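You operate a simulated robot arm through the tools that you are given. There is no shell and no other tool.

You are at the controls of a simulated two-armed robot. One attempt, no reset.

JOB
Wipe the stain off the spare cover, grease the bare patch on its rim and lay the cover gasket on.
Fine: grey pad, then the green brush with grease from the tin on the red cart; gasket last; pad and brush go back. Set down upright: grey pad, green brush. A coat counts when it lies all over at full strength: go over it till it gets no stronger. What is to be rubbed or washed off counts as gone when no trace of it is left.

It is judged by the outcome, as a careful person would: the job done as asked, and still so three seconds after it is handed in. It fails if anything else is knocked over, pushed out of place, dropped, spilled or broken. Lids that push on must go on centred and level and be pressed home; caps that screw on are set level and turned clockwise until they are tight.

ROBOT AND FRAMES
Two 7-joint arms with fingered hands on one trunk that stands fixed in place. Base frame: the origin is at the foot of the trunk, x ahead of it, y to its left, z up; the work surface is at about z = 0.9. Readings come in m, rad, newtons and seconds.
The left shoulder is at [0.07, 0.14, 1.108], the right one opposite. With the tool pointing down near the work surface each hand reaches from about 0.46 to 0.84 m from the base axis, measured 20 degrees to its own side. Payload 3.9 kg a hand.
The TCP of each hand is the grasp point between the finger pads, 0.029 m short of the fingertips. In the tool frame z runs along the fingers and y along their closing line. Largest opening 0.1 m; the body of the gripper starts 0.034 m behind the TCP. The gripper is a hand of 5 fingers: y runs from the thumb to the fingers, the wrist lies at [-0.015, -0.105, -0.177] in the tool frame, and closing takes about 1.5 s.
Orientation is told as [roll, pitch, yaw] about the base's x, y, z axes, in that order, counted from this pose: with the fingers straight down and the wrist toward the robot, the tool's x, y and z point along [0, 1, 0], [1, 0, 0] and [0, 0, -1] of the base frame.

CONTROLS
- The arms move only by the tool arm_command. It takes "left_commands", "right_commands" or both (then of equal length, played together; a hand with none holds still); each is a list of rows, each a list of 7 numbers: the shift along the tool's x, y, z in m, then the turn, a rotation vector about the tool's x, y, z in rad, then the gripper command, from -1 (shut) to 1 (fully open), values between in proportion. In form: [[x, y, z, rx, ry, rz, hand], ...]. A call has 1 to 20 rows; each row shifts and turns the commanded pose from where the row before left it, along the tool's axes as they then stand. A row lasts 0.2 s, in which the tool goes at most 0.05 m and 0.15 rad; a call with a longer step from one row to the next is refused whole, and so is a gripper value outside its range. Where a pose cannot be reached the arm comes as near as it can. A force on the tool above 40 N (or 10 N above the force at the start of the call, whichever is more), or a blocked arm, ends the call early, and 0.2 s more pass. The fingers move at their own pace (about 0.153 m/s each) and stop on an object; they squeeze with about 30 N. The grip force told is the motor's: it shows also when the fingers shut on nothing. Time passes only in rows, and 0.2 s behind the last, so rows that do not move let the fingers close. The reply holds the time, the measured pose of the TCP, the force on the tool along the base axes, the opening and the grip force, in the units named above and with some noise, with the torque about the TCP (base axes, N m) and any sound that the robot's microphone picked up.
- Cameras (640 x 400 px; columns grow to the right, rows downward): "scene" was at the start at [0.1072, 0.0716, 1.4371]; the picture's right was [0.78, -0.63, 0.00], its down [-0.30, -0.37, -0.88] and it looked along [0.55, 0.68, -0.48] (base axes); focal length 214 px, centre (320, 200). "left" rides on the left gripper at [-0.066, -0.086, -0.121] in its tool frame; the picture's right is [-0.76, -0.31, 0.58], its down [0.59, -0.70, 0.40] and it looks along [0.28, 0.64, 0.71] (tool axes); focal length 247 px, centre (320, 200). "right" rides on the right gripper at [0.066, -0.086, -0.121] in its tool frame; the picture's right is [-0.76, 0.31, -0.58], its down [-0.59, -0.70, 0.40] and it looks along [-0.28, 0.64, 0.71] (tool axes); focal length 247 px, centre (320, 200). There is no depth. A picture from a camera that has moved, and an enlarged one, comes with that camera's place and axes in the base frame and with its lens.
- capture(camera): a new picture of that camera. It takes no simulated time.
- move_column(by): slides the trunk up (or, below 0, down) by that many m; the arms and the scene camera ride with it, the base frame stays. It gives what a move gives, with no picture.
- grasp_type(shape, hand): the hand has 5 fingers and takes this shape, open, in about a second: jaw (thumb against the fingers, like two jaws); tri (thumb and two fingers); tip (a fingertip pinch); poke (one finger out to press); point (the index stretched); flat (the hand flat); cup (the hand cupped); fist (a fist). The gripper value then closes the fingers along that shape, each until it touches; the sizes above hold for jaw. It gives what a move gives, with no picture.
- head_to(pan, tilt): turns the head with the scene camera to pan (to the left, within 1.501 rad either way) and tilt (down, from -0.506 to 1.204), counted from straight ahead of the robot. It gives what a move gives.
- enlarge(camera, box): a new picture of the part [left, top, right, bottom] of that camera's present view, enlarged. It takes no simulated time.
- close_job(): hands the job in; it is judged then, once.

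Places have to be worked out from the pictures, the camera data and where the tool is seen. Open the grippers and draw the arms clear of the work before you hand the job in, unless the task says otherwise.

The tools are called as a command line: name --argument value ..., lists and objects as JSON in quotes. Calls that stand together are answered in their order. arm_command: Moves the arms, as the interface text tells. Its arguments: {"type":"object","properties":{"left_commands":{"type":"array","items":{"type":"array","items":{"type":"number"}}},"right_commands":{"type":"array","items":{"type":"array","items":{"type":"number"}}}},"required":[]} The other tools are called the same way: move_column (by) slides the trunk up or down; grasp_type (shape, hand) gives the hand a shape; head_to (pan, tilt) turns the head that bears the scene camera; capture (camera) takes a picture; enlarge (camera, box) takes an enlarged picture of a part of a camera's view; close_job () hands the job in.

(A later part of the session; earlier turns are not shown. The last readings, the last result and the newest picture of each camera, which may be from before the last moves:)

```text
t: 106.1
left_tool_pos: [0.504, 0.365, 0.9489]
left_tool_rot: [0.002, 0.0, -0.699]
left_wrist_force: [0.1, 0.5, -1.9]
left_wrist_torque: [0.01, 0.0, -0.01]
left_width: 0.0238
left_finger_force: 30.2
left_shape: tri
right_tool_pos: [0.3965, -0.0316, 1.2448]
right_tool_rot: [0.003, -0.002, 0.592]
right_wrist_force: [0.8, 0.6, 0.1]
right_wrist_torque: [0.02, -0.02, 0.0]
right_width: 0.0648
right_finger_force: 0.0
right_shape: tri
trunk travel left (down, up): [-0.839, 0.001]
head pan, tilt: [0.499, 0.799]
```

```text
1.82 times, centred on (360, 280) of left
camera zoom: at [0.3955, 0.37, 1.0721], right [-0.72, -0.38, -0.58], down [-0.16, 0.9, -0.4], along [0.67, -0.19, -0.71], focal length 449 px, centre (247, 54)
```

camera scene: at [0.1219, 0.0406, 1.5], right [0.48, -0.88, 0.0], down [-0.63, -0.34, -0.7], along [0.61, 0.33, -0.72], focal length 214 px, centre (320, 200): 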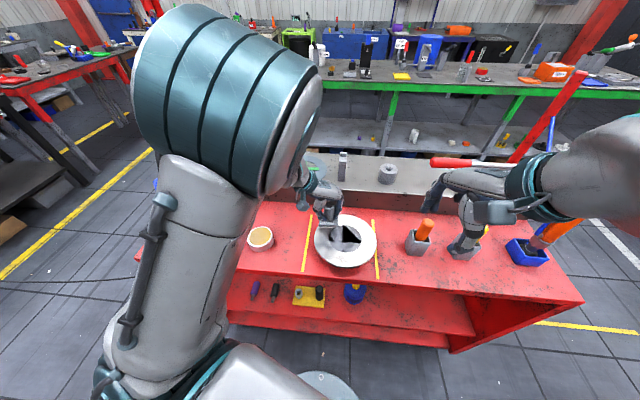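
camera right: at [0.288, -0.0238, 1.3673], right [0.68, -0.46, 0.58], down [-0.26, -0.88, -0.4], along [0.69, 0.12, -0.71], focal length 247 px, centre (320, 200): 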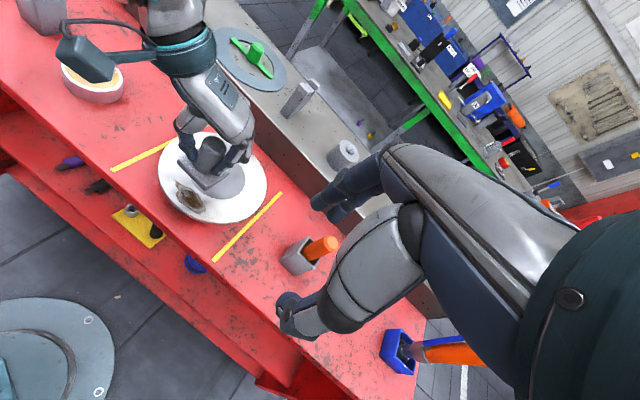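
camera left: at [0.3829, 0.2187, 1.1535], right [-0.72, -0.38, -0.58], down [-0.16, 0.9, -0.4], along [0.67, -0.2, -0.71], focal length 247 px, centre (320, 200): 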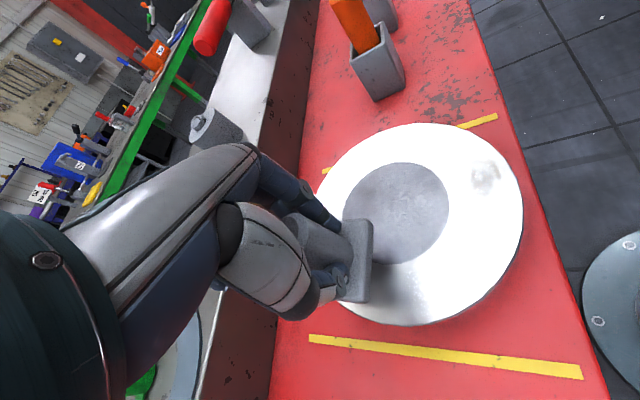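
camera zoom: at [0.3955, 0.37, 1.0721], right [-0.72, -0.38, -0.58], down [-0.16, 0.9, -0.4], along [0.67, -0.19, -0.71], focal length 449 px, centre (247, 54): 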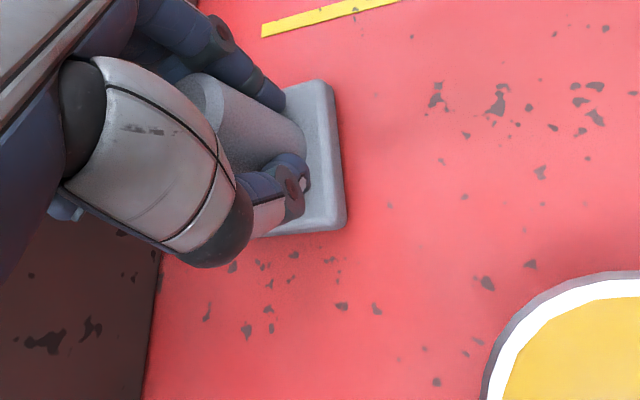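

Not quite down yet. Continuing in small steps.

arm_command --left_commands '[[0, 0, 0.0015, 0, 0, 0, -1], [0, 0, 0.0015, 0, 0, 0, -1], [0, 0, 0, 0, 0, 0, -1]]'

arm_command --left_commands '[[0, 0, 0.0015, 0, 0, 0, -1], [0, 0, 0, 0, 0, 0, -1]]'

```text
t: 106.9
left_tool_pos: [0.5031, 0.366, 0.9489]
left_tool_rot: [0.005, 0.001, -0.699]
left_wrist_force: [-0.1, -0.2, 3.4]
left_wrist_torque: [-0.06, -0.05, 0.01]
left_width: 0.0234
left_finger_force: 29.9
left_shape: tri
right_tool_pos: [0.397, -0.0312, 1.2454]
right_tool_rot: [0.0, -0.001, 0.591]
right_wrist_force: [0.2, -0.3, 1.5]
right_wrist_torque: [-0.01, 0.0, 0.06]
right_width: 0.0652
right_finger_force: 0.3
right_shape: tri
trunk travel left (down, up): [-0.839, 0.001]
head pan, tilt: [0.499, 0.799]
```

```text
t: 107.5
left_tool_pos: [0.5025, 0.3655, 0.9465]
left_tool_rot: [0.005, -0.002, -0.698]
left_wrist_force: [-0.1, 0.9, 10.5]
left_wrist_torque: [0.0, -0.08, 0.03]
left_width: 0.0238
left_finger_force: 29.8
left_shape: tri
right_tool_pos: [0.3962, -0.0315, 1.2463]
right_tool_rot: [0.001, -0.003, 0.59]
right_wrist_force: [-0.2, 0.0, -0.2]
right_wrist_torque: [0.01, -0.01, -0.01]
right_width: 0.065
right_finger_force: 0.1
right_shape: tri
trunk travel left (down, up): [-0.839, 0.001]
head pan, tilt: [0.499, 0.799]
```

Contact. I release, raise the hand straight up, and turn to yaw 0.45 for the leaning re-grasp.

arm_command --left_commands '[[0, 0, -0.001, 0, 0, 0, -1], [0, 0, 0, 0, 0, 0, -0.3], [0, 0, 0, 0, 0, 0, 0.1], [0, 0, 0, 0, 0, 0, 0.3], [0, 0, 0, 0, 0, 0, 0.3], [0, 0, -0.02, 0, 0, 0, 0.3], [0, 0, -0.03, 0, 0, 0, 0.3], [0, 0, -0.035, 0, 0, 0, 0.3], [0, 0, -0.035, 0, 0, 0, 0.3], [0, 0, 0, 0, 0, -0.144, 0.3], [0, 0, 0, 0, 0, -0.144, 0.3], [0, 0, 0, 0, 0, -0.144, 0.3], [0, 0, 0, 0, 0, -0.144, 0.3], [0, 0, 0, 0, 0, -0.144, 0.3], [0, 0, 0, 0, 0, -0.144, 0.3], [0, 0, 0, 0, 0, -0.144, 0.3], [0, 0, 0, 0, 0, -0.144, 0.3]]'

capture --camera "left"

capture --camera "right"

```text
t: 110.8
left_tool_pos: [0.4739, 0.3764, 1.0043]
left_tool_rot: [0.001, 0.14, 0.232]
left_wrist_force: [-1.0, -3.0, 11.0]
left_wrist_torque: [-0.15, -0.42, -0.15]
left_width: 0.0649
left_finger_force: 0.0
left_shape: tri
right_tool_pos: [0.3951, -0.0317, 1.2464]
right_tool_rot: [0.0, -0.001, 0.589]
right_wrist_force: [-0.6, 0.1, 1.0]
right_wrist_torque: [0.03, -0.01, 0.04]
right_width: 0.065
right_finger_force: 0.0
right_shape: tri
trunk travel left (down, up): [-0.839, 0.001]
head pan, tilt: [0.499, 0.799]
stopped in row 16 (left hand): the arm was blocked; the commanded pose is now the measured one
```

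```text
taken
camera left: at [0.423, 0.2981, 1.1361], right [-0.2, -0.82, -0.53], down [-0.87, 0.4, -0.3], along [0.46, 0.4, -0.8], focal length 247 px, centre (320, 200)
```

left: 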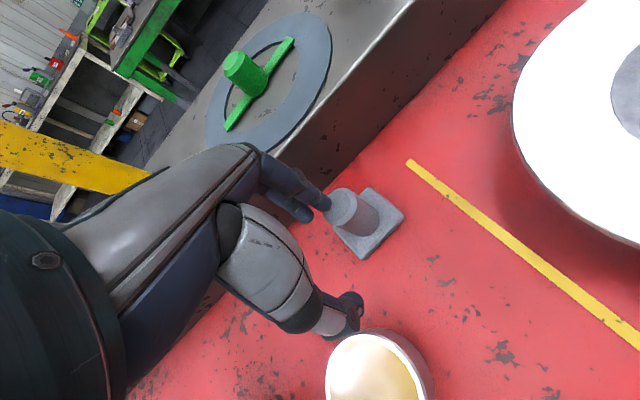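

```text
taken
camera right: at [0.2863, -0.0242, 1.3676], right [0.68, -0.46, 0.58], down [-0.26, -0.88, -0.4], along [0.69, 0.12, -0.71], focal length 247 px, centre (320, 200)
```

right: 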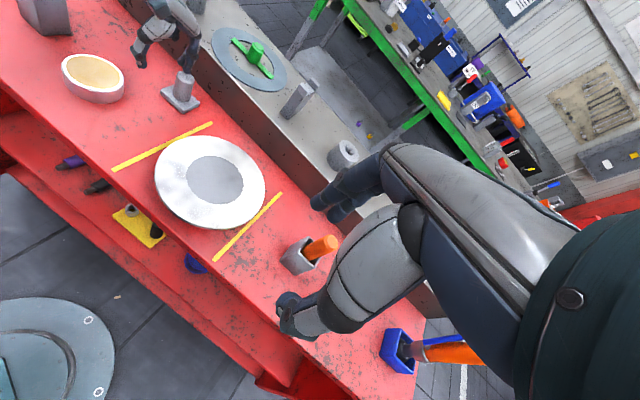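

The arm was blocked in mid-turn, with the hand sagging onto the pad's knob (11 N). The pad still stands. I lift the hand straight up first.

arm_command --left_commands '[[0, 0, -0.02, 0, 0, 0, 0.3], [0, 0, -0.03, 0, 0, 0, 0.3], [0, 0, -0.03, 0, 0, 0, 0.3], [0, 0, -0.03, 0, 0, 0, 0.3]]'

capture --camera "left"

capture --camera "scene"

```text
t: 111.8
left_tool_pos: [0.4829, 0.3897, 1.1043]
left_tool_rot: [-0.032, 0.16, 0.253]
left_wrist_force: [-0.1, -0.3, -0.1]
left_wrist_torque: [0.01, 0.01, 0.0]
left_width: 0.0646
left_finger_force: 0.1
left_shape: tri
right_tool_pos: [0.3958, -0.0309, 1.2449]
right_tool_rot: [0.002, -0.002, 0.591]
right_wrist_force: [-0.1, 1.3, -0.2]
right_wrist_torque: [0.01, 0.0, 0.06]
right_width: 0.0651
right_finger_force: 0.0
right_shape: tri
trunk travel left (down, up): [-0.839, 0.001]
head pan, tilt: [0.499, 0.799]
```

```text
taken
camera left: at [0.4351, 0.3143, 1.24], right [-0.18, -0.85, -0.5], down [-0.88, 0.36, -0.3], along [0.44, 0.38, -0.81], focal length 247 px, centre (320, 200)
```

left: 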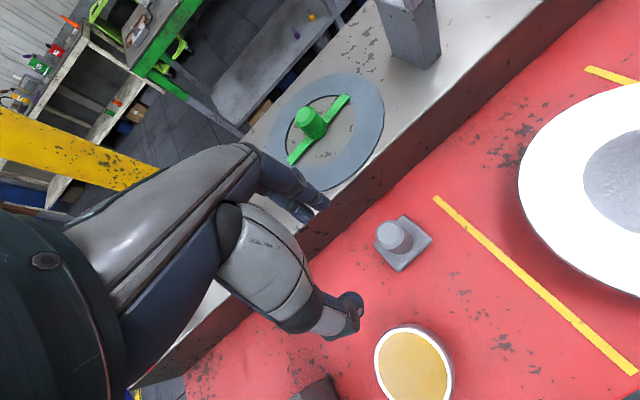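

```text
taken
camera scene: at [0.1198, 0.039, 1.5002], right [0.48, -0.88, 0.0], down [-0.63, -0.34, -0.7], along [0.61, 0.33, -0.72], focal length 214 px, centre (320, 200)
```

scene: 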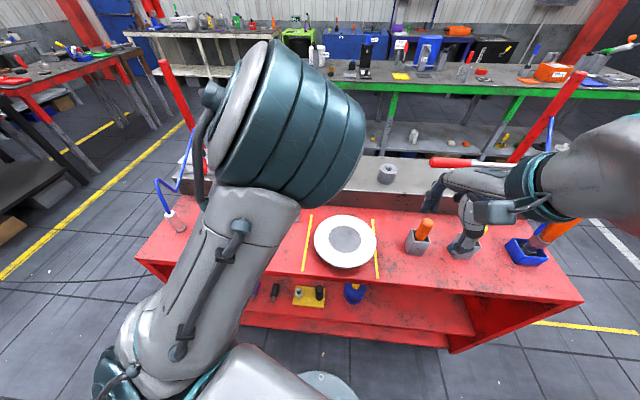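

enlarge --camera "scene" --box '[305, 205, 385, 275]'

enlarge --camera "left" --box '[350, 190, 470, 300]'

```text
5.71 times, centred on (345, 240) of scene
camera zoom: at [0.1198, 0.039, 1.5002], right [0.48, -0.88, 0.0], down [-0.63, -0.34, -0.7], along [0.61, 0.33, -0.72], focal length 1226 px, centre (177, -29)
```

zoom: 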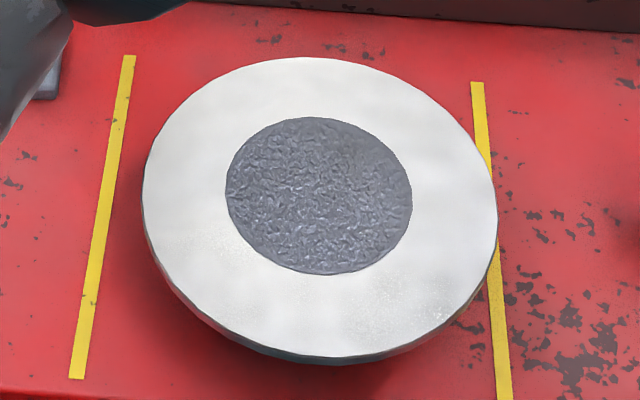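

```text
3.64 times, centred on (410, 245) of left
camera zoom: at [0.4351, 0.3143, 1.24], right [-0.18, -0.85, -0.5], down [-0.88, 0.36, -0.3], along [0.44, 0.38, -0.81], focal length 898 px, centre (-7, 36)
```

zoom: 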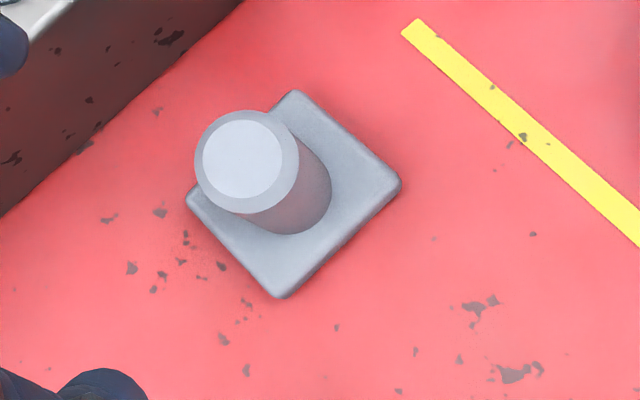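

The centre disc is in fact intact and unchanged (the triangles were only a rendering artefact), the stain is gone, and the pad still stands at (0.507, 0.366). I straighten the left hand and turn it back to yaw -0.7 above the pad to pick it up again.

arm_command --left_commands '[[0, 0, -0.01, 0, 0, 0.136, 0.3], [0, 0, 0, 0, 0, 0.136, 0.3], [0, 0, 0, 0, 0, 0.136, 0.3], [0, 0, 0, 0, 0, 0.136, 0.3], [0, 0, 0, 0, 0, 0.136, 0.3], [0, 0, 0, 0, 0, 0.136, 0.3], [0, 0, 0, 0, 0, 0.13, 0.3]]'

```text
t: 113.4
left_tool_pos: [0.4917, 0.3806, 1.1214]
left_tool_rot: [-0.116, 0.087, -0.725]
left_wrist_force: [0.1, -0.9, -0.2]
left_wrist_torque: [-0.01, 0.01, 0.0]
left_width: 0.0648
left_finger_force: 0.1
left_shape: tri
right_tool_pos: [0.3975, -0.0303, 1.2454]
right_tool_rot: [0.002, 0.0, 0.59]
right_wrist_force: [0.6, 0.0, -0.3]
right_wrist_torque: [0.0, 0.0, 0.02]
right_width: 0.065
right_finger_force: 0.1
right_shape: tri
trunk travel left (down, up): [-0.839, 0.001]
head pan, tilt: [0.499, 0.799]
```

arm_command --left_commands '[[0, 0, 0, -0.087, 0.116, 0, 0.3], [0, 0, 0, 0, 0, 0, 0.3]]'

enlarge --camera "left" --box '[300, 180, 500, 360]'

```text
t: 114.0
left_tool_pos: [0.4922, 0.3807, 1.1199]
left_tool_rot: [0.005, 0.0, -0.719]
left_wrist_force: [-0.9, 0.1, -0.2]
left_wrist_torque: [-0.02, 0.0, 0.0]
left_width: 0.0647
left_finger_force: 0.1
left_shape: tri
right_tool_pos: [0.398, -0.0312, 1.2455]
right_tool_rot: [0.001, -0.001, 0.591]
right_wrist_force: [0.1, -0.4, 0.2]
right_wrist_torque: [0.04, 0.03, 0.0]
right_width: 0.0652
right_finger_force: 0.1
right_shape: tri
trunk travel left (down, up): [-0.839, 0.001]
head pan, tilt: [0.499, 0.799]
```

```text
2.22 times, centred on (400, 270) of left
camera zoom: at [0.3843, 0.3883, 1.2421], right [-0.73, -0.37, -0.58], down [-0.14, 0.91, -0.4], along [0.67, -0.21, -0.71], focal length 549 px, centre (142, 44)
```

zoom: 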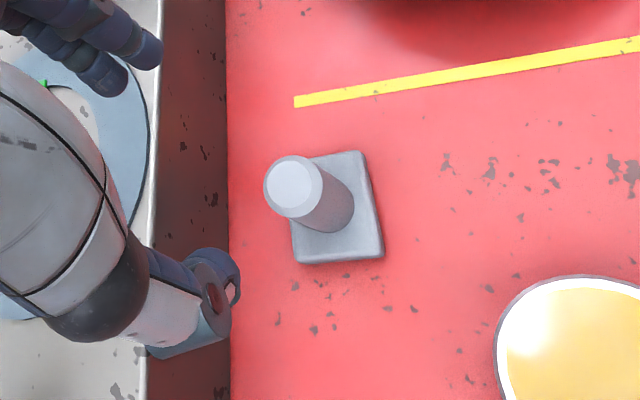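

Pad offset is (-3, +18) mm in the tool frame. I align, descend and grip again.

arm_command --left_commands '[[-0.003, 0.0183, 0, 0, 0, 0, 0.25], [0, 0, 0.035, 0, 0, 0, 0.25], [0, 0, 0.035, 0, 0, 0, 0.25], [0, 0, 0.035, 0, 0, 0, 0.25], [0, 0, 0.02, 0, 0, 0, 0.25], [0, 0, 0, 0, 0, 0, 0.25]]'

enlarge --camera "left" --box '[260, 180, 420, 340]'

```text
t: 115.4
left_tool_pos: [0.5057, 0.368, 0.9962]
left_tool_rot: [0.003, 0.003, -0.72]
left_wrist_force: [0.1, 0.8, 0.1]
left_wrist_torque: [-0.03, 0.01, 0.04]
left_width: 0.0628
left_finger_force: 0.0
left_shape: tri
right_tool_pos: [0.3964, -0.0311, 1.2445]
right_tool_rot: [0.002, 0.001, 0.59]
right_wrist_force: [0.2, 0.2, -0.1]
right_wrist_torque: [-0.02, -0.03, 0.03]
right_width: 0.0652
right_finger_force: 0.1
right_shape: tri
trunk travel left (down, up): [-0.839, 0.001]
head pan, tilt: [0.499, 0.799]
```

```text
2.50 times, centred on (340, 260) of left
camera zoom: at [0.3974, 0.3748, 1.1179], right [-0.73, -0.37, -0.58], down [-0.14, 0.91, -0.4], along [0.67, -0.21, -0.71], focal length 617 px, centre (270, 50)
```

zoom: 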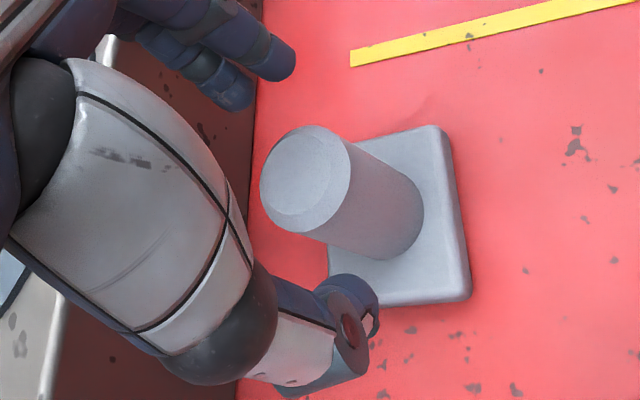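

Centred. Descend the last bit, grip, lift, and move to (0.47, 0.48), turning the hand to yaw 0.40 there.

arm_command --left_commands '[[0, 0, 0.022, 0, 0, 0, 0.25], [0, 0, 0.02, 0, 0, 0, 0.25], [0, 0, 0, 0, 0, 0, -0.4], [0, 0, 0, 0, 0, 0, -1], [0, 0, 0, 0, 0, 0, -1], [0, 0, 0, 0, 0, 0, -1], [0, 0, 0, 0, 0, 0, -1], [0, 0, 0, 0, 0, 0, -1], [0, 0, -0.03, 0, 0, 0, -1], [0, 0, -0.04, 0, 0, 0, -1], [0, 0, -0.04, 0, 0, 0, -1], [0.02, -0.0337, 0, 0, 0, 0, -1], [0.02, -0.0337, 0, 0, 0, 0, -1], [0.02, -0.0337, 0, 0, 0, 0, -1]]'

capture --camera "left"

```text
t: 118.4
left_tool_pos: [0.4658, 0.4808, 1.0617]
left_tool_rot: [0.0, 0.0, -0.719]
left_wrist_force: [0.8, 0.8, -1.3]
left_wrist_torque: [0.02, 0.03, 0.0]
left_width: 0.0232
left_finger_force: 29.9
left_shape: tri
right_tool_pos: [0.3974, -0.0308, 1.2448]
right_tool_rot: [0.0, -0.001, 0.589]
right_wrist_force: [-0.1, -0.1, -0.3]
right_wrist_torque: [0.0, 0.0, 0.0]
right_width: 0.0653
right_finger_force: 0.0
right_shape: tri
trunk travel left (down, up): [-0.839, 0.001]
head pan, tilt: [0.499, 0.799]
```

```text
taken
camera left: at [0.3582, 0.4882, 1.1835], right [-0.73, -0.37, -0.58], down [-0.14, 0.91, -0.4], along [0.67, -0.21, -0.71], focal length 247 px, centre (320, 200)
```

left: 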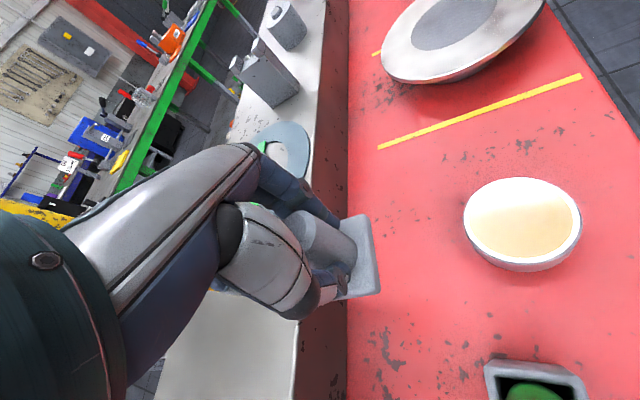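

Pad in hand, clear of everything. I rotate the hand to yaw 0.40 here.

arm_command --left_commands '[[0, 0, 0, 0, 0, -0.14, -1], [0, 0, 0, 0, 0, -0.14, -1], [0, 0, 0, 0, 0, -0.14, -1], [0, 0, 0, 0, 0, -0.14, -1], [0, 0, 0, 0, 0, -0.14, -1], [0, 0, 0, 0, 0, -0.14, -1], [0, 0, 0, 0, 0, -0.14, -1], [0, 0, 0, 0, 0, -0.14, -1]]'

capture --camera "left"

capture --camera "scene"

```text
t: 120.2
left_tool_pos: [0.4668, 0.4783, 1.064]
left_tool_rot: [0.002, -0.003, 0.405]
left_wrist_force: [-0.6, -0.2, 0.4]
left_wrist_torque: [-0.03, 0.02, 0.01]
left_width: 0.0234
left_finger_force: 30.2
left_shape: tri
right_tool_pos: [0.3977, -0.0318, 1.2446]
right_tool_rot: [0.003, -0.001, 0.591]
right_wrist_force: [1.0, -0.1, 0.3]
right_wrist_torque: [0.01, -0.01, 0.02]
right_width: 0.0651
right_finger_force: 0.0
right_shape: tri
trunk travel left (down, up): [-0.839, 0.001]
head pan, tilt: [0.499, 0.799]
```

```text
taken
camera left: at [0.4138, 0.3842, 1.1856], right [0.02, -0.82, -0.58], down [-0.88, 0.27, -0.4], along [0.48, 0.51, -0.71], focal length 247 px, centre (320, 200)
```

left: 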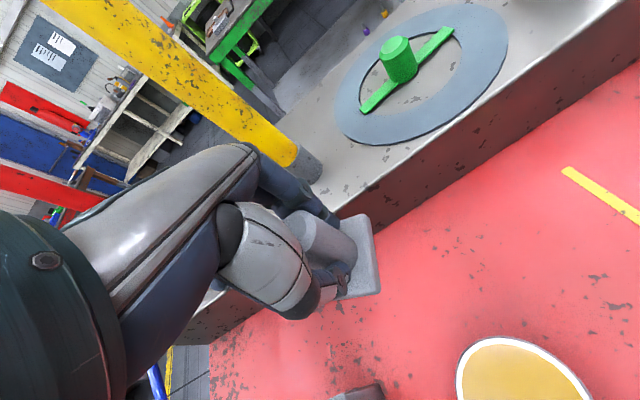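

```text
taken
camera scene: at [0.1209, 0.039, 1.5001], right [0.48, -0.88, 0.0], down [-0.63, -0.34, -0.7], along [0.61, 0.33, -0.72], focal length 214 px, centre (320, 200)
```

scene: 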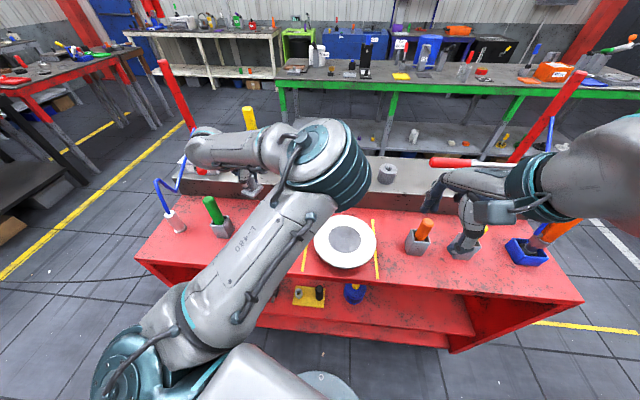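

The arm is comfortable here (yaw 0.405). I set the pad down at this spot for the leaning re-grasp.

arm_command --left_commands '[[0, 0, 0.03, 0, 0, 0, -1], [0, 0, 0.03, 0, 0, 0, -1], [0, 0, 0.03, 0, 0, 0, -1], [0, 0, 0.016, 0, 0, 0, -1], [0, 0, 0, 0, 0, 0, -1]]'

arm_command --left_commands '[[0, 0, 0.002, 0, 0, 0, -1], [0, 0, 0.002, 0, 0, 0, -1], [0, 0, 0, 0, 0, 0, -1]]'

```text
t: 121.4
left_tool_pos: [0.4662, 0.4789, 0.9567]
left_tool_rot: [0.001, -0.001, 0.402]
left_wrist_force: [0.0, 0.2, -0.7]
left_wrist_torque: [0.04, -0.02, 0.01]
left_width: 0.0234
left_finger_force: 30.1
left_shape: tri
right_tool_pos: [0.3975, -0.0302, 1.2459]
right_tool_rot: [0.002, 0.0, 0.589]
right_wrist_force: [-0.1, -0.4, 0.5]
right_wrist_torque: [0.0, 0.01, 0.03]
right_width: 0.0651
right_finger_force: 0.0
right_shape: tri
trunk travel left (down, up): [-0.839, 0.001]
head pan, tilt: [0.499, 0.799]
```

```text
t: 122.2
left_tool_pos: [0.4676, 0.4802, 0.9533]
left_tool_rot: [0.002, -0.003, 0.401]
left_wrist_force: [0.6, -0.8, -0.1]
left_wrist_torque: [-0.02, 0.0, 0.01]
left_width: 0.0233
left_finger_force: 29.2
left_shape: tri
right_tool_pos: [0.399, -0.0306, 1.244]
right_tool_rot: [0.002, -0.001, 0.591]
right_wrist_force: [0.7, -0.7, -0.3]
right_wrist_torque: [0.04, 0.0, -0.02]
right_width: 0.0649
right_finger_force: 0.1
right_shape: tri
trunk travel left (down, up): [-0.839, 0.001]
head pan, tilt: [0.499, 0.799]
```

arm_command --left_commands '[[0, 0, 0.0015, 0, 0, 0, -1], [0, 0, 0.0015, 0, 0, 0, -1], [0, 0, 0, 0, 0, 0, -1]]'

enlarge --camera "left" --box '[240, 180, 440, 340]'

```text
t: 123.0
left_tool_pos: [0.4671, 0.4786, 0.9526]
left_tool_rot: [0.003, -0.004, 0.402]
left_wrist_force: [0.3, 0.9, 6.2]
left_wrist_torque: [0.02, -0.04, 0.0]
left_width: 0.0233
left_finger_force: 29.8
left_shape: tri
right_tool_pos: [0.395, -0.0313, 1.2446]
right_tool_rot: [0.002, -0.001, 0.589]
right_wrist_force: [0.1, 0.3, -0.6]
right_wrist_torque: [-0.01, 0.02, 0.02]
right_width: 0.0649
right_finger_force: 0.0
right_shape: tri
trunk travel left (down, up): [-0.839, 0.001]
head pan, tilt: [0.499, 0.799]
```

```text
2.50 times, centred on (340, 260) of left
camera zoom: at [0.4134, 0.3851, 1.0732], right [0.02, -0.81, -0.58], down [-0.88, 0.27, -0.4], along [0.48, 0.51, -0.71], focal length 617 px, centre (270, 50)
```

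zoom: 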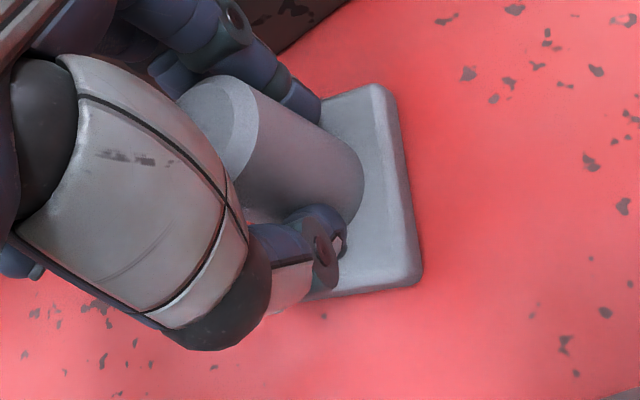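

Set down with 6 N. I open the fingers, rise 18 mm, and lean the hand back 25° around the knob, then grip again in that attitude.

arm_command --left_commands '[[0, 0, -0.001, 0, 0, 0, -0.4], [0, 0, 0, 0, 0, 0, 0.1], [0, 0, 0, 0, 0, 0, 0.3], [0, 0, 0, 0, 0, 0, 0.3], [0, 0, -0.0175, 0, 0, 0, 0.3], [0, -0.0035, 0, -0.1453, 0, 0, 0.3], [0, -0.0035, 0, -0.1453, 0, 0, 0.3], [0, -0.0035, 0, -0.1453, 0, 0, 0.3], [0, 0, 0, 0, 0, 0, 0.3]]'

enlarge --camera "left" --box '[240, 160, 440, 320]'

```text
t: 125.0
left_tool_pos: [0.4572, 0.4739, 0.968]
left_tool_rot: [0.002, -0.44, 0.402]
left_wrist_force: [0.7, 0.4, -0.5]
left_wrist_torque: [-0.03, -0.01, 0.0]
left_width: 0.0648
left_finger_force: 0.1
left_shape: tri
right_tool_pos: [0.3958, -0.031, 1.2453]
right_tool_rot: [0.001, -0.002, 0.589]
right_wrist_force: [0.1, -0.8, 0.8]
right_wrist_torque: [0.02, -0.03, -0.02]
right_width: 0.0649
right_finger_force: 0.1
right_shape: tri
trunk travel left (down, up): [-0.839, 0.001]
head pan, tilt: [0.499, 0.799]
```

```text
2.50 times, centred on (340, 240) of left
camera zoom: at [0.3646, 0.3636, 1.042], right [0.27, -0.71, -0.65], down [-0.66, 0.36, -0.66], along [0.7, 0.61, -0.37], focal length 617 px, centre (270, 100)
```

zoom: 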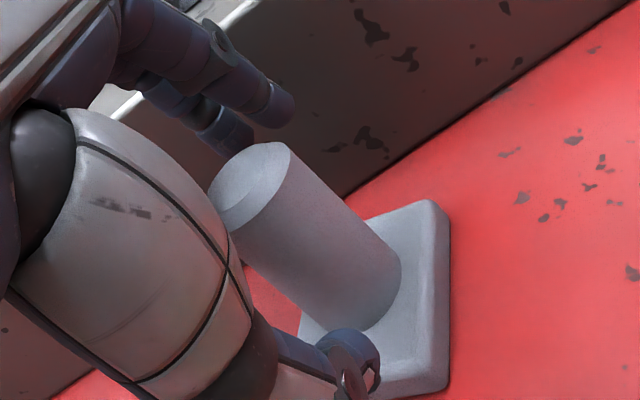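

Knob well centred between thumb and fingers. Closing.

arm_command --left_commands '[[0, 0, 0, 0, 0, 0, -0.4], [0, 0, 0, 0, 0, 0, -0.7], [0, 0, 0, 0, 0, 0, -1], [0, 0, 0, 0, 0, 0, -1], [0, 0, 0, 0, 0, 0, -1], [0, 0, 0, 0, 0, 0, -1], [0, 0, 0, 0, 0, 0, -1]]'

enlarge --camera "left" --box '[240, 160, 440, 320]'

```text
t: 126.6
left_tool_pos: [0.4569, 0.4737, 0.9692]
left_tool_rot: [0.001, -0.439, 0.403]
left_wrist_force: [-1.0, 0.1, 5.1]
left_wrist_torque: [-0.07, 0.24, 0.02]
left_width: 0.0288
left_finger_force: 29.8
left_shape: tri
right_tool_pos: [0.3966, -0.032, 1.2449]
right_tool_rot: [0.002, -0.002, 0.591]
right_wrist_force: [0.3, 0.9, -0.8]
right_wrist_torque: [-0.05, -0.01, -0.03]
right_width: 0.0651
right_finger_force: 0.0
right_shape: tri
trunk travel left (down, up): [-0.839, 0.001]
head pan, tilt: [0.499, 0.799]
```

```text
2.50 times, centred on (340, 240) of left
camera zoom: at [0.364, 0.3634, 1.0426], right [0.27, -0.71, -0.65], down [-0.66, 0.36, -0.66], along [0.7, 0.61, -0.37], focal length 617 px, centre (270, 100)
```

zoom: 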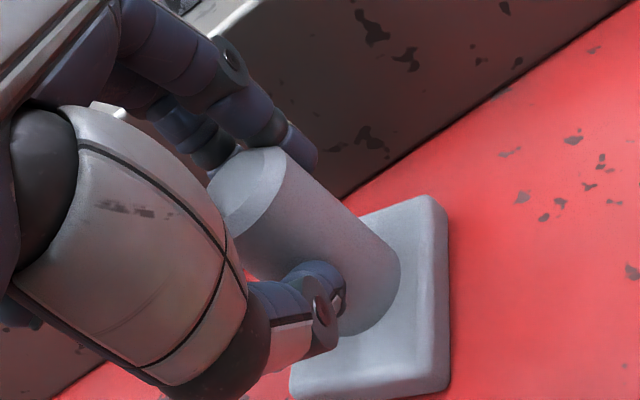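

Gripped. I lift straight up to z≈1.26 and carry the pad at that height to the staging point behind its home corner.

arm_command --left_commands '[[0, 0.0085, -0.0181, 0, 0, 0, -1], [0, 0.0204, -0.0434, 0, 0, 0, -1], [0, 0.0204, -0.0434, 0, 0, 0, -1], [0, 0.0204, -0.0434, 0, 0, 0, -1], [0, 0.0204, -0.0434, 0, 0, 0, -1], [0, 0.0204, -0.0434, 0, 0, 0, -1], [0, 0.0128, -0.0272, 0, 0, 0, -1], [0.0368, -0.0124, -0.0059, 0, 0, 0, -1], [0.0368, -0.0124, -0.0059, 0, 0, 0, -1], [0.0368, -0.0124, -0.0059, 0, 0, 0, -1], [0.0368, -0.0124, -0.0059, 0, 0, 0, -1], [0.0368, -0.0124, -0.0059, 0, 0, 0, -1]]'

capture --camera "left"

capture --camera "scene"

```text
t: 129.2
left_tool_pos: [0.3209, 0.6178, 1.2573]
left_tool_rot: [0.002, -0.438, 0.401]
left_wrist_force: [0.1, 0.6, -0.4]
left_wrist_torque: [-0.03, 0.01, -0.03]
left_width: 0.028
left_finger_force: 30.4
left_shape: tri
right_tool_pos: [0.3972, -0.0285, 1.2455]
right_tool_rot: [0.001, 0.0, 0.59]
right_wrist_force: [-0.9, 0.5, 0.5]
right_wrist_torque: [-0.02, 0.01, 0.01]
right_width: 0.0651
right_finger_force: 0.0
right_shape: tri
trunk travel left (down, up): [-0.839, 0.001]
head pan, tilt: [0.499, 0.799]
```

```text
taken
camera left: at [0.2281, 0.5086, 1.3309], right [0.26, -0.71, -0.65], down [-0.66, 0.36, -0.66], along [0.7, 0.61, -0.37], focal length 247 px, centre (320, 200)
```

left: 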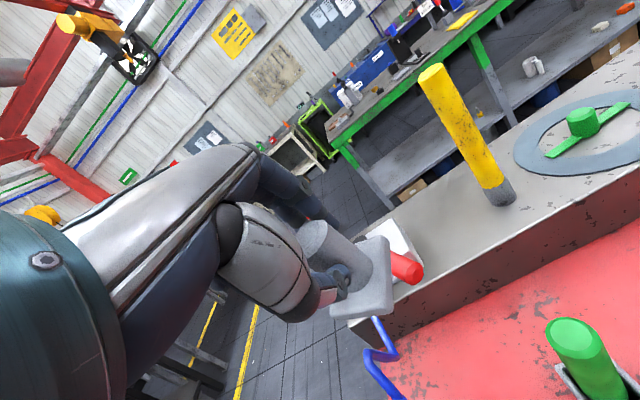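

```text
taken
camera scene: at [0.1201, 0.0416, 1.5001], right [0.48, -0.88, 0.0], down [-0.63, -0.34, -0.7], along [0.61, 0.33, -0.72], focal length 214 px, centre (320, 200)
```

scene: 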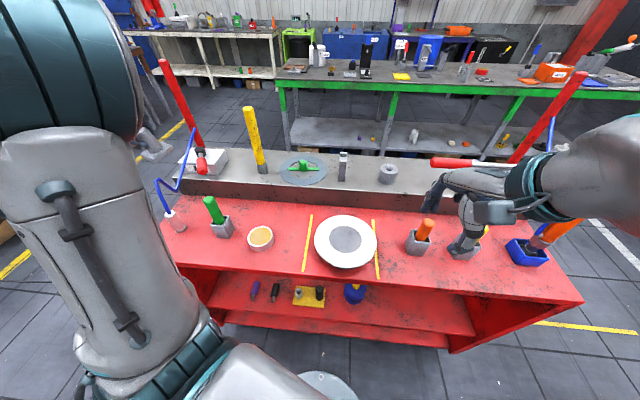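

At the staging point. I zoom in to measure the pad's tilt in the hand before going in.

enlarge --camera "left" --box '[240, 160, 440, 340]'

```text
2.22 times, centred on (340, 250) of left
camera zoom: at [0.2281, 0.5086, 1.3309], right [0.26, -0.71, -0.65], down [-0.66, 0.36, -0.66], along [0.7, 0.61, -0.37], focal length 549 px, centre (276, 89)
```

zoom: 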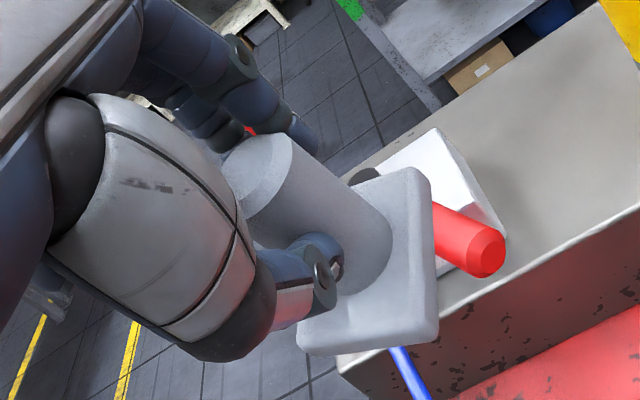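

The pad sits in the hand as before (flat at ~15° lean). I descend to z≈1.15 and go in along the finger direction the first 0.10 m.

arm_command --left_commands '[[0, -0.0153, 0.0326, 0, 0, 0, -1], [0, -0.0153, 0.0326, 0, 0, 0, -1], [0, -0.0153, 0.0326, 0, 0, 0, -1], [0, -0.0005, 0.025, 0, 0, 0, -1], [0, -0.0005, 0.025, 0, 0, 0, -1], [0, -0.0005, 0.025, 0, 0, 0, -1], [0, -0.0005, 0.025, 0, 0, 0, -1]]'

capture --camera "left"

```text
t: 130.8
left_tool_pos: [0.3631, 0.6334, 1.0578]
left_tool_rot: [0.002, -0.439, 0.403]
left_wrist_force: [0.7, 0.4, -1.1]
left_wrist_torque: [-0.01, 0.01, 0.02]
left_width: 0.028
left_finger_force: 29.9
left_shape: tri
right_tool_pos: [0.398, -0.0294, 1.2458]
right_tool_rot: [0.002, 0.001, 0.59]
right_wrist_force: [-0.4, -0.4, 0.1]
right_wrist_torque: [-0.02, 0.04, 0.05]
right_width: 0.0653
right_finger_force: 0.0
right_shape: tri
trunk travel left (down, up): [-0.839, 0.001]
head pan, tilt: [0.499, 0.799]
```

```text
taken
camera left: at [0.2691, 0.5234, 1.1318], right [0.27, -0.71, -0.65], down [-0.66, 0.36, -0.66], along [0.7, 0.61, -0.37], focal length 247 px, centre (320, 200)
```

left: 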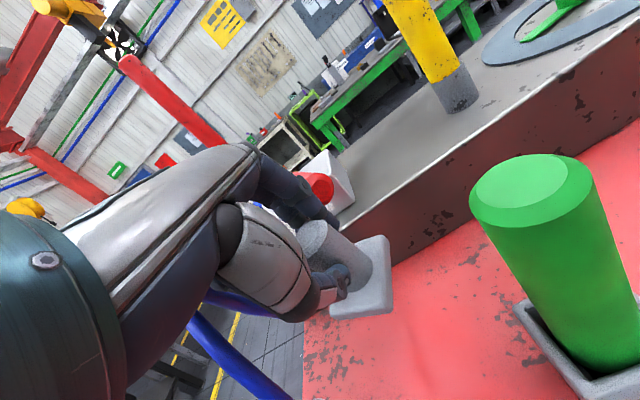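

Clear, no contact. Next 0.07 m in, then I'll ease the lean to 0.26 for a flat set-down.

arm_command --left_commands '[[0.0006, -0.0018, 0.0181, 0, 0, 0, -1], [0.0006, -0.0018, 0.0181, 0, 0, 0, -1], [0.0005, -0.0018, 0.0181, 0, 0, 0, -1], [0, 0, 0.0181, 0, 0, 0, -1], [0, 0, 0, 0.09, 0, 0, -1], [0, 0, 0, 0.087, 0, 0, -1]]'

capture --camera "left"

enlarge --camera "left" --box '[240, 140, 440, 340]'

```text
t: 132.2
left_tool_pos: [0.3837, 0.6424, 0.992]
left_tool_rot: [0.003, -0.261, 0.403]
left_wrist_force: [0.2, -0.3, -0.1]
left_wrist_torque: [-0.03, 0.02, -0.01]
left_width: 0.0279
left_finger_force: 30.2
left_shape: tri
right_tool_pos: [0.3968, -0.0321, 1.2453]
right_tool_rot: [0.003, -0.001, 0.591]
right_wrist_force: [-0.3, 0.7, -0.5]
right_wrist_torque: [-0.02, 0.03, -0.01]
right_width: 0.065
right_finger_force: 0.1
right_shape: tri
trunk travel left (down, up): [-0.839, 0.001]
head pan, tilt: [0.499, 0.799]
```

```text
taken
camera left: at [0.3043, 0.5395, 1.0871], right [0.16, -0.75, -0.64], down [-0.76, 0.32, -0.56], along [0.63, 0.58, -0.52], focal length 247 px, centre (320, 200)
```

left: 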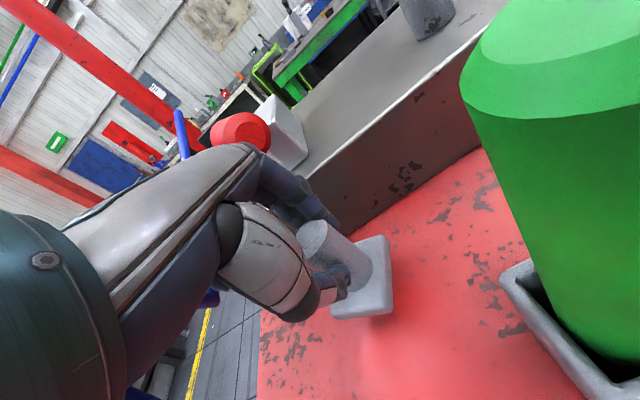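

```text
2.00 times, centred on (340, 240) of left
camera zoom: at [0.3043, 0.5395, 1.0871], right [0.16, -0.75, -0.64], down [-0.76, 0.32, -0.56], along [0.63, 0.58, -0.52], focal length 494 px, centre (280, 120)
```

zoom: 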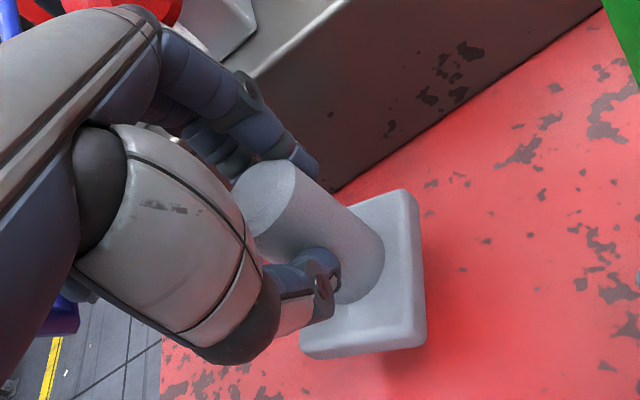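

The camera box on the hand is close to the green brush at this pose, so I won't push further in: I turn the hand 0.06 rad away from the brush, shift 4 mm back, and set the pad down here (about 2 cm from its original spot, still beside the lever tip).

arm_command --left_commands '[[0, -0.004, -0.001, 0, 0, 0.06, -1], [0, -0.0016, 0.0058, 0, 0, 0, -1], [0, -0.0016, 0.0058, 0, 0, 0, -1], [0, 0, 0, 0, 0, 0, -1]]'

capture --camera "left"

```text
t: 133.2
left_tool_pos: [0.3792, 0.6428, 0.9772]
left_tool_rot: [0.016, -0.261, 0.339]
left_wrist_force: [-0.2, 0.0, -0.5]
left_wrist_torque: [-0.02, -0.02, 0.04]
left_width: 0.0279
left_finger_force: 30.2
left_shape: tri
right_tool_pos: [0.3963, -0.0315, 1.2464]
right_tool_rot: [0.002, -0.002, 0.589]
right_wrist_force: [0.5, -0.3, -0.1]
right_wrist_torque: [0.02, 0.01, -0.03]
right_width: 0.0653
right_finger_force: 0.1
right_shape: tri
trunk travel left (down, up): [-0.839, 0.001]
head pan, tilt: [0.499, 0.799]
```

```text
taken
camera left: at [0.2944, 0.5413, 1.0733], right [0.11, -0.75, -0.65], down [-0.74, 0.37, -0.56], along [0.66, 0.55, -0.52], focal length 247 px, centre (320, 200)
```

left: 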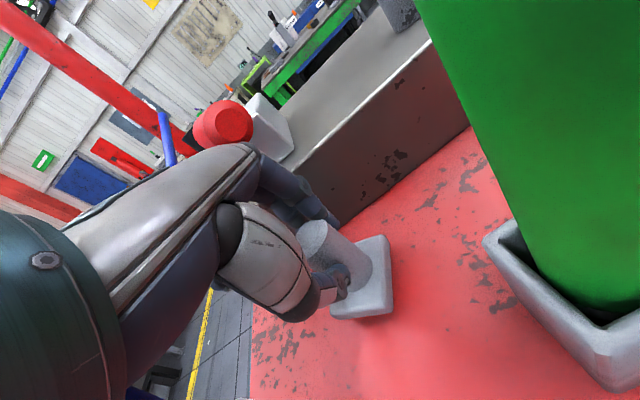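

No contact anywhere. Lowering the last millimetres to contact.

arm_command --left_commands '[[0, -0.0005, 0.0019, 0, 0, 0, -1], [0, -0.0005, 0.0019, 0, 0, 0, -1], [0, 0, 0, 0, 0, 0, -1]]'

arm_command --left_commands '[[0, -0.0005, 0.0019, 0, 0, 0, -1], [0, 0, 0, 0, 0, 0, -1]]'

enlarge --camera "left" --box '[240, 180, 440, 340]'

```text
t: 134.0
left_tool_pos: [0.3791, 0.6427, 0.9738]
left_tool_rot: [0.018, -0.26, 0.338]
left_wrist_force: [-0.5, -0.1, -0.6]
left_wrist_torque: [0.02, 0.0, -0.03]
left_width: 0.0279
left_finger_force: 30.0
left_shape: tri
right_tool_pos: [0.3984, -0.0307, 1.2458]
right_tool_rot: [0.003, 0.0, 0.591]
right_wrist_force: [0.7, 0.7, -1.0]
right_wrist_torque: [-0.01, -0.02, -0.02]
right_width: 0.065
right_finger_force: 0.1
right_shape: tri
trunk travel left (down, up): [-0.839, 0.001]
head pan, tilt: [0.499, 0.799]
```

```text
t: 134.6
left_tool_pos: [0.3789, 0.6439, 0.9727]
left_tool_rot: [0.018, -0.26, 0.338]
left_wrist_force: [0.7, 0.0, 0.1]
left_wrist_torque: [0.0, 0.05, -0.01]
left_width: 0.028
left_finger_force: 29.8
left_shape: tri
right_tool_pos: [0.3966, -0.0299, 1.2459]
right_tool_rot: [0.001, -0.002, 0.59]
right_wrist_force: [-0.2, 0.8, 0.5]
right_wrist_torque: [0.0, -0.01, -0.02]
right_width: 0.065
right_finger_force: 0.1
right_shape: tri
trunk travel left (down, up): [-0.839, 0.001]
head pan, tilt: [0.499, 0.799]
```

```text
2.50 times, centred on (340, 260) of left
camera zoom: at [0.2944, 0.5423, 1.0669], right [0.11, -0.75, -0.65], down [-0.74, 0.37, -0.56], along [0.66, 0.55, -0.52], focal length 617 px, centre (270, 50)
```

zoom: 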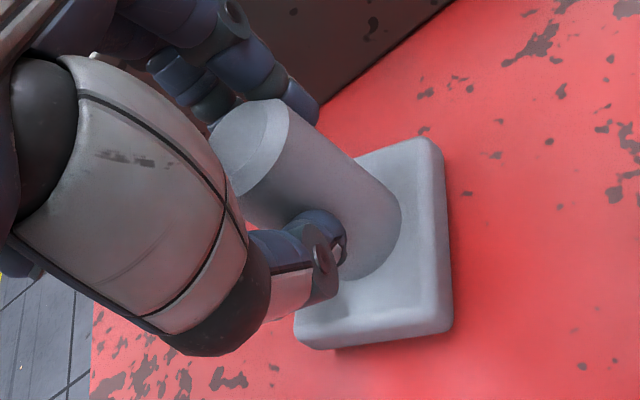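

arm_command --left_commands '[[0, -0.0005, 0.0019, 0, 0, 0, -1], [0, 0, 0, 0, 0, 0, -1]]'

arm_command --left_commands '[[0, -0.0004, 0.0015, 0, 0, 0, -1], [0, 0, 0, 0, 0, 0, -1]]'

```text
t: 135.2
left_tool_pos: [0.3793, 0.6447, 0.9703]
left_tool_rot: [0.017, -0.261, 0.338]
left_wrist_force: [-0.2, -1.0, -0.3]
left_wrist_torque: [0.0, 0.04, 0.0]
left_width: 0.0279
left_finger_force: 30.1
left_shape: tri
right_tool_pos: [0.3971, -0.0305, 1.2457]
right_tool_rot: [0.001, 0.0, 0.589]
right_wrist_force: [0.1, -0.6, -0.5]
right_wrist_torque: [0.0, 0.02, 0.01]
right_width: 0.0653
right_finger_force: 0.1
right_shape: tri
trunk travel left (down, up): [-0.839, 0.001]
head pan, tilt: [0.499, 0.799]
```

```text
t: 135.8
left_tool_pos: [0.3788, 0.6439, 0.9697]
left_tool_rot: [0.019, -0.262, 0.34]
left_wrist_force: [-1.4, 0.3, 1.7]
left_wrist_torque: [0.06, -0.03, -0.05]
left_width: 0.0281
left_finger_force: 29.7
left_shape: tri
right_tool_pos: [0.3959, -0.0309, 1.2455]
right_tool_rot: [0.002, -0.001, 0.59]
right_wrist_force: [0.0, 0.2, 0.1]
right_wrist_torque: [-0.01, -0.02, -0.03]
right_width: 0.0651
right_finger_force: 0.0
right_shape: tri
trunk travel left (down, up): [-0.839, 0.001]
head pan, tilt: [0.499, 0.799]
```

Just touching. One more millimetre, then open the fingers, rise clear of the knob, lean back to 25° and withdraw along the known safe line.

arm_command --left_commands '[[0, -0.0003, 0.001, 0, 0, 0, -1], [0, 0, 0, 0, 0, 0, -0.4], [0, 0, 0, 0, 0, 0, 0], [0, 0, 0, 0, 0, 0, 0.2], [0, 0, 0, 0, 0, 0, 0.2]]'

enlarge --camera "left" --box '[240, 180, 440, 340]'

```text
t: 137.0
left_tool_pos: [0.378, 0.6449, 0.9687]
left_tool_rot: [0.018, -0.26, 0.338]
left_wrist_force: [0.4, -0.6, -0.5]
left_wrist_torque: [-0.03, -0.03, 0.01]
left_width: 0.0601
left_finger_force: 0.0
left_shape: tri
right_tool_pos: [0.397, -0.0305, 1.2444]
right_tool_rot: [0.003, 0.001, 0.59]
right_wrist_force: [0.8, 0.6, -0.6]
right_wrist_torque: [0.02, -0.01, -0.02]
right_width: 0.0651
right_finger_force: 0.1
right_shape: tri
trunk travel left (down, up): [-0.839, 0.001]
head pan, tilt: [0.499, 0.799]
```

```text
2.50 times, centred on (340, 260) of left
camera zoom: at [0.2938, 0.5427, 1.0629], right [0.11, -0.75, -0.65], down [-0.74, 0.37, -0.56], along [0.66, 0.55, -0.52], focal length 617 px, centre (270, 50)
```

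zoom: 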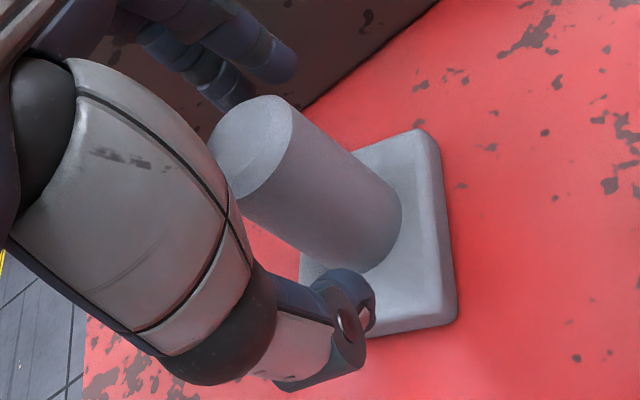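

The pad stands flat and upright by the lever. Withdrawing.

arm_command --left_commands '[[0, 0, -0.015, 0, 0, 0, 0.2], [0, 0, -0.017, 0, 0, 0, 0.2], [0, -0.002, 0, -0.09, 0, 0, 0.2], [0, -0.002, 0, -0.087, 0, 0, 0.2], [0, 0, -0.025, 0, 0, 0, 0.2], [0, 0, -0.025, 0, 0, 0, 0.2], [0, 0, -0.025, 0, 0, 0, 0.2], [0, 0, -0.025, 0, 0, 0, 0.2], [0, 0, -0.025, 0, 0, 0, 0.2], [0, 0, -0.025, 0, 0, 0, 0.2]]'

capture --camera "left"

capture --camera "scene"

```text
t: 139.2
left_tool_pos: [0.3068, 0.6163, 1.1341]
left_tool_rot: [0.02, -0.438, 0.337]
left_wrist_force: [0.4, -0.5, 0.3]
left_wrist_torque: [0.0, -0.05, -0.01]
left_width: 0.0598
left_finger_force: 0.1
left_shape: tri
right_tool_pos: [0.3973, -0.0309, 1.2452]
right_tool_rot: [0.003, -0.001, 0.59]
right_wrist_force: [-1.0, 0.1, -0.4]
right_wrist_torque: [0.04, 0.0, -0.01]
right_width: 0.0651
right_finger_force: 0.1
right_shape: tri
trunk travel left (down, up): [-0.839, 0.001]
head pan, tilt: [0.499, 0.799]
```

```text
taken
camera left: at [0.2085, 0.5092, 1.2072], right [0.22, -0.71, -0.67], down [-0.64, 0.41, -0.65], along [0.73, 0.57, -0.37], focal length 247 px, centre (320, 200)
```

left: 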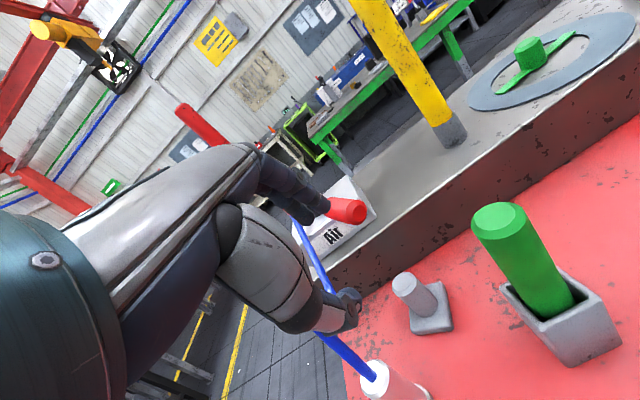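

```text
taken
camera scene: at [0.1199, 0.0386, 1.5002], right [0.48, -0.88, 0.0], down [-0.63, -0.34, -0.7], along [0.61, 0.33, -0.72], focal length 214 px, centre (320, 200)
```

scene: 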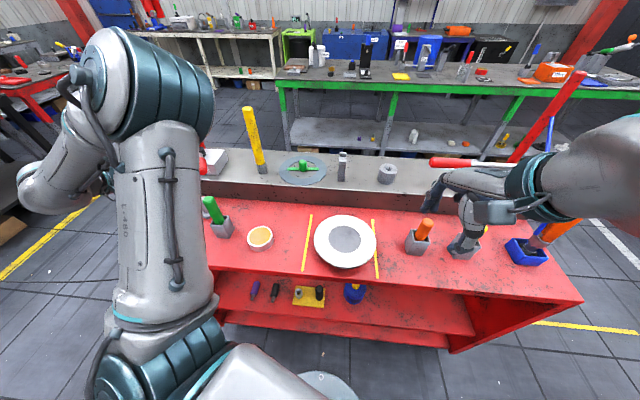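

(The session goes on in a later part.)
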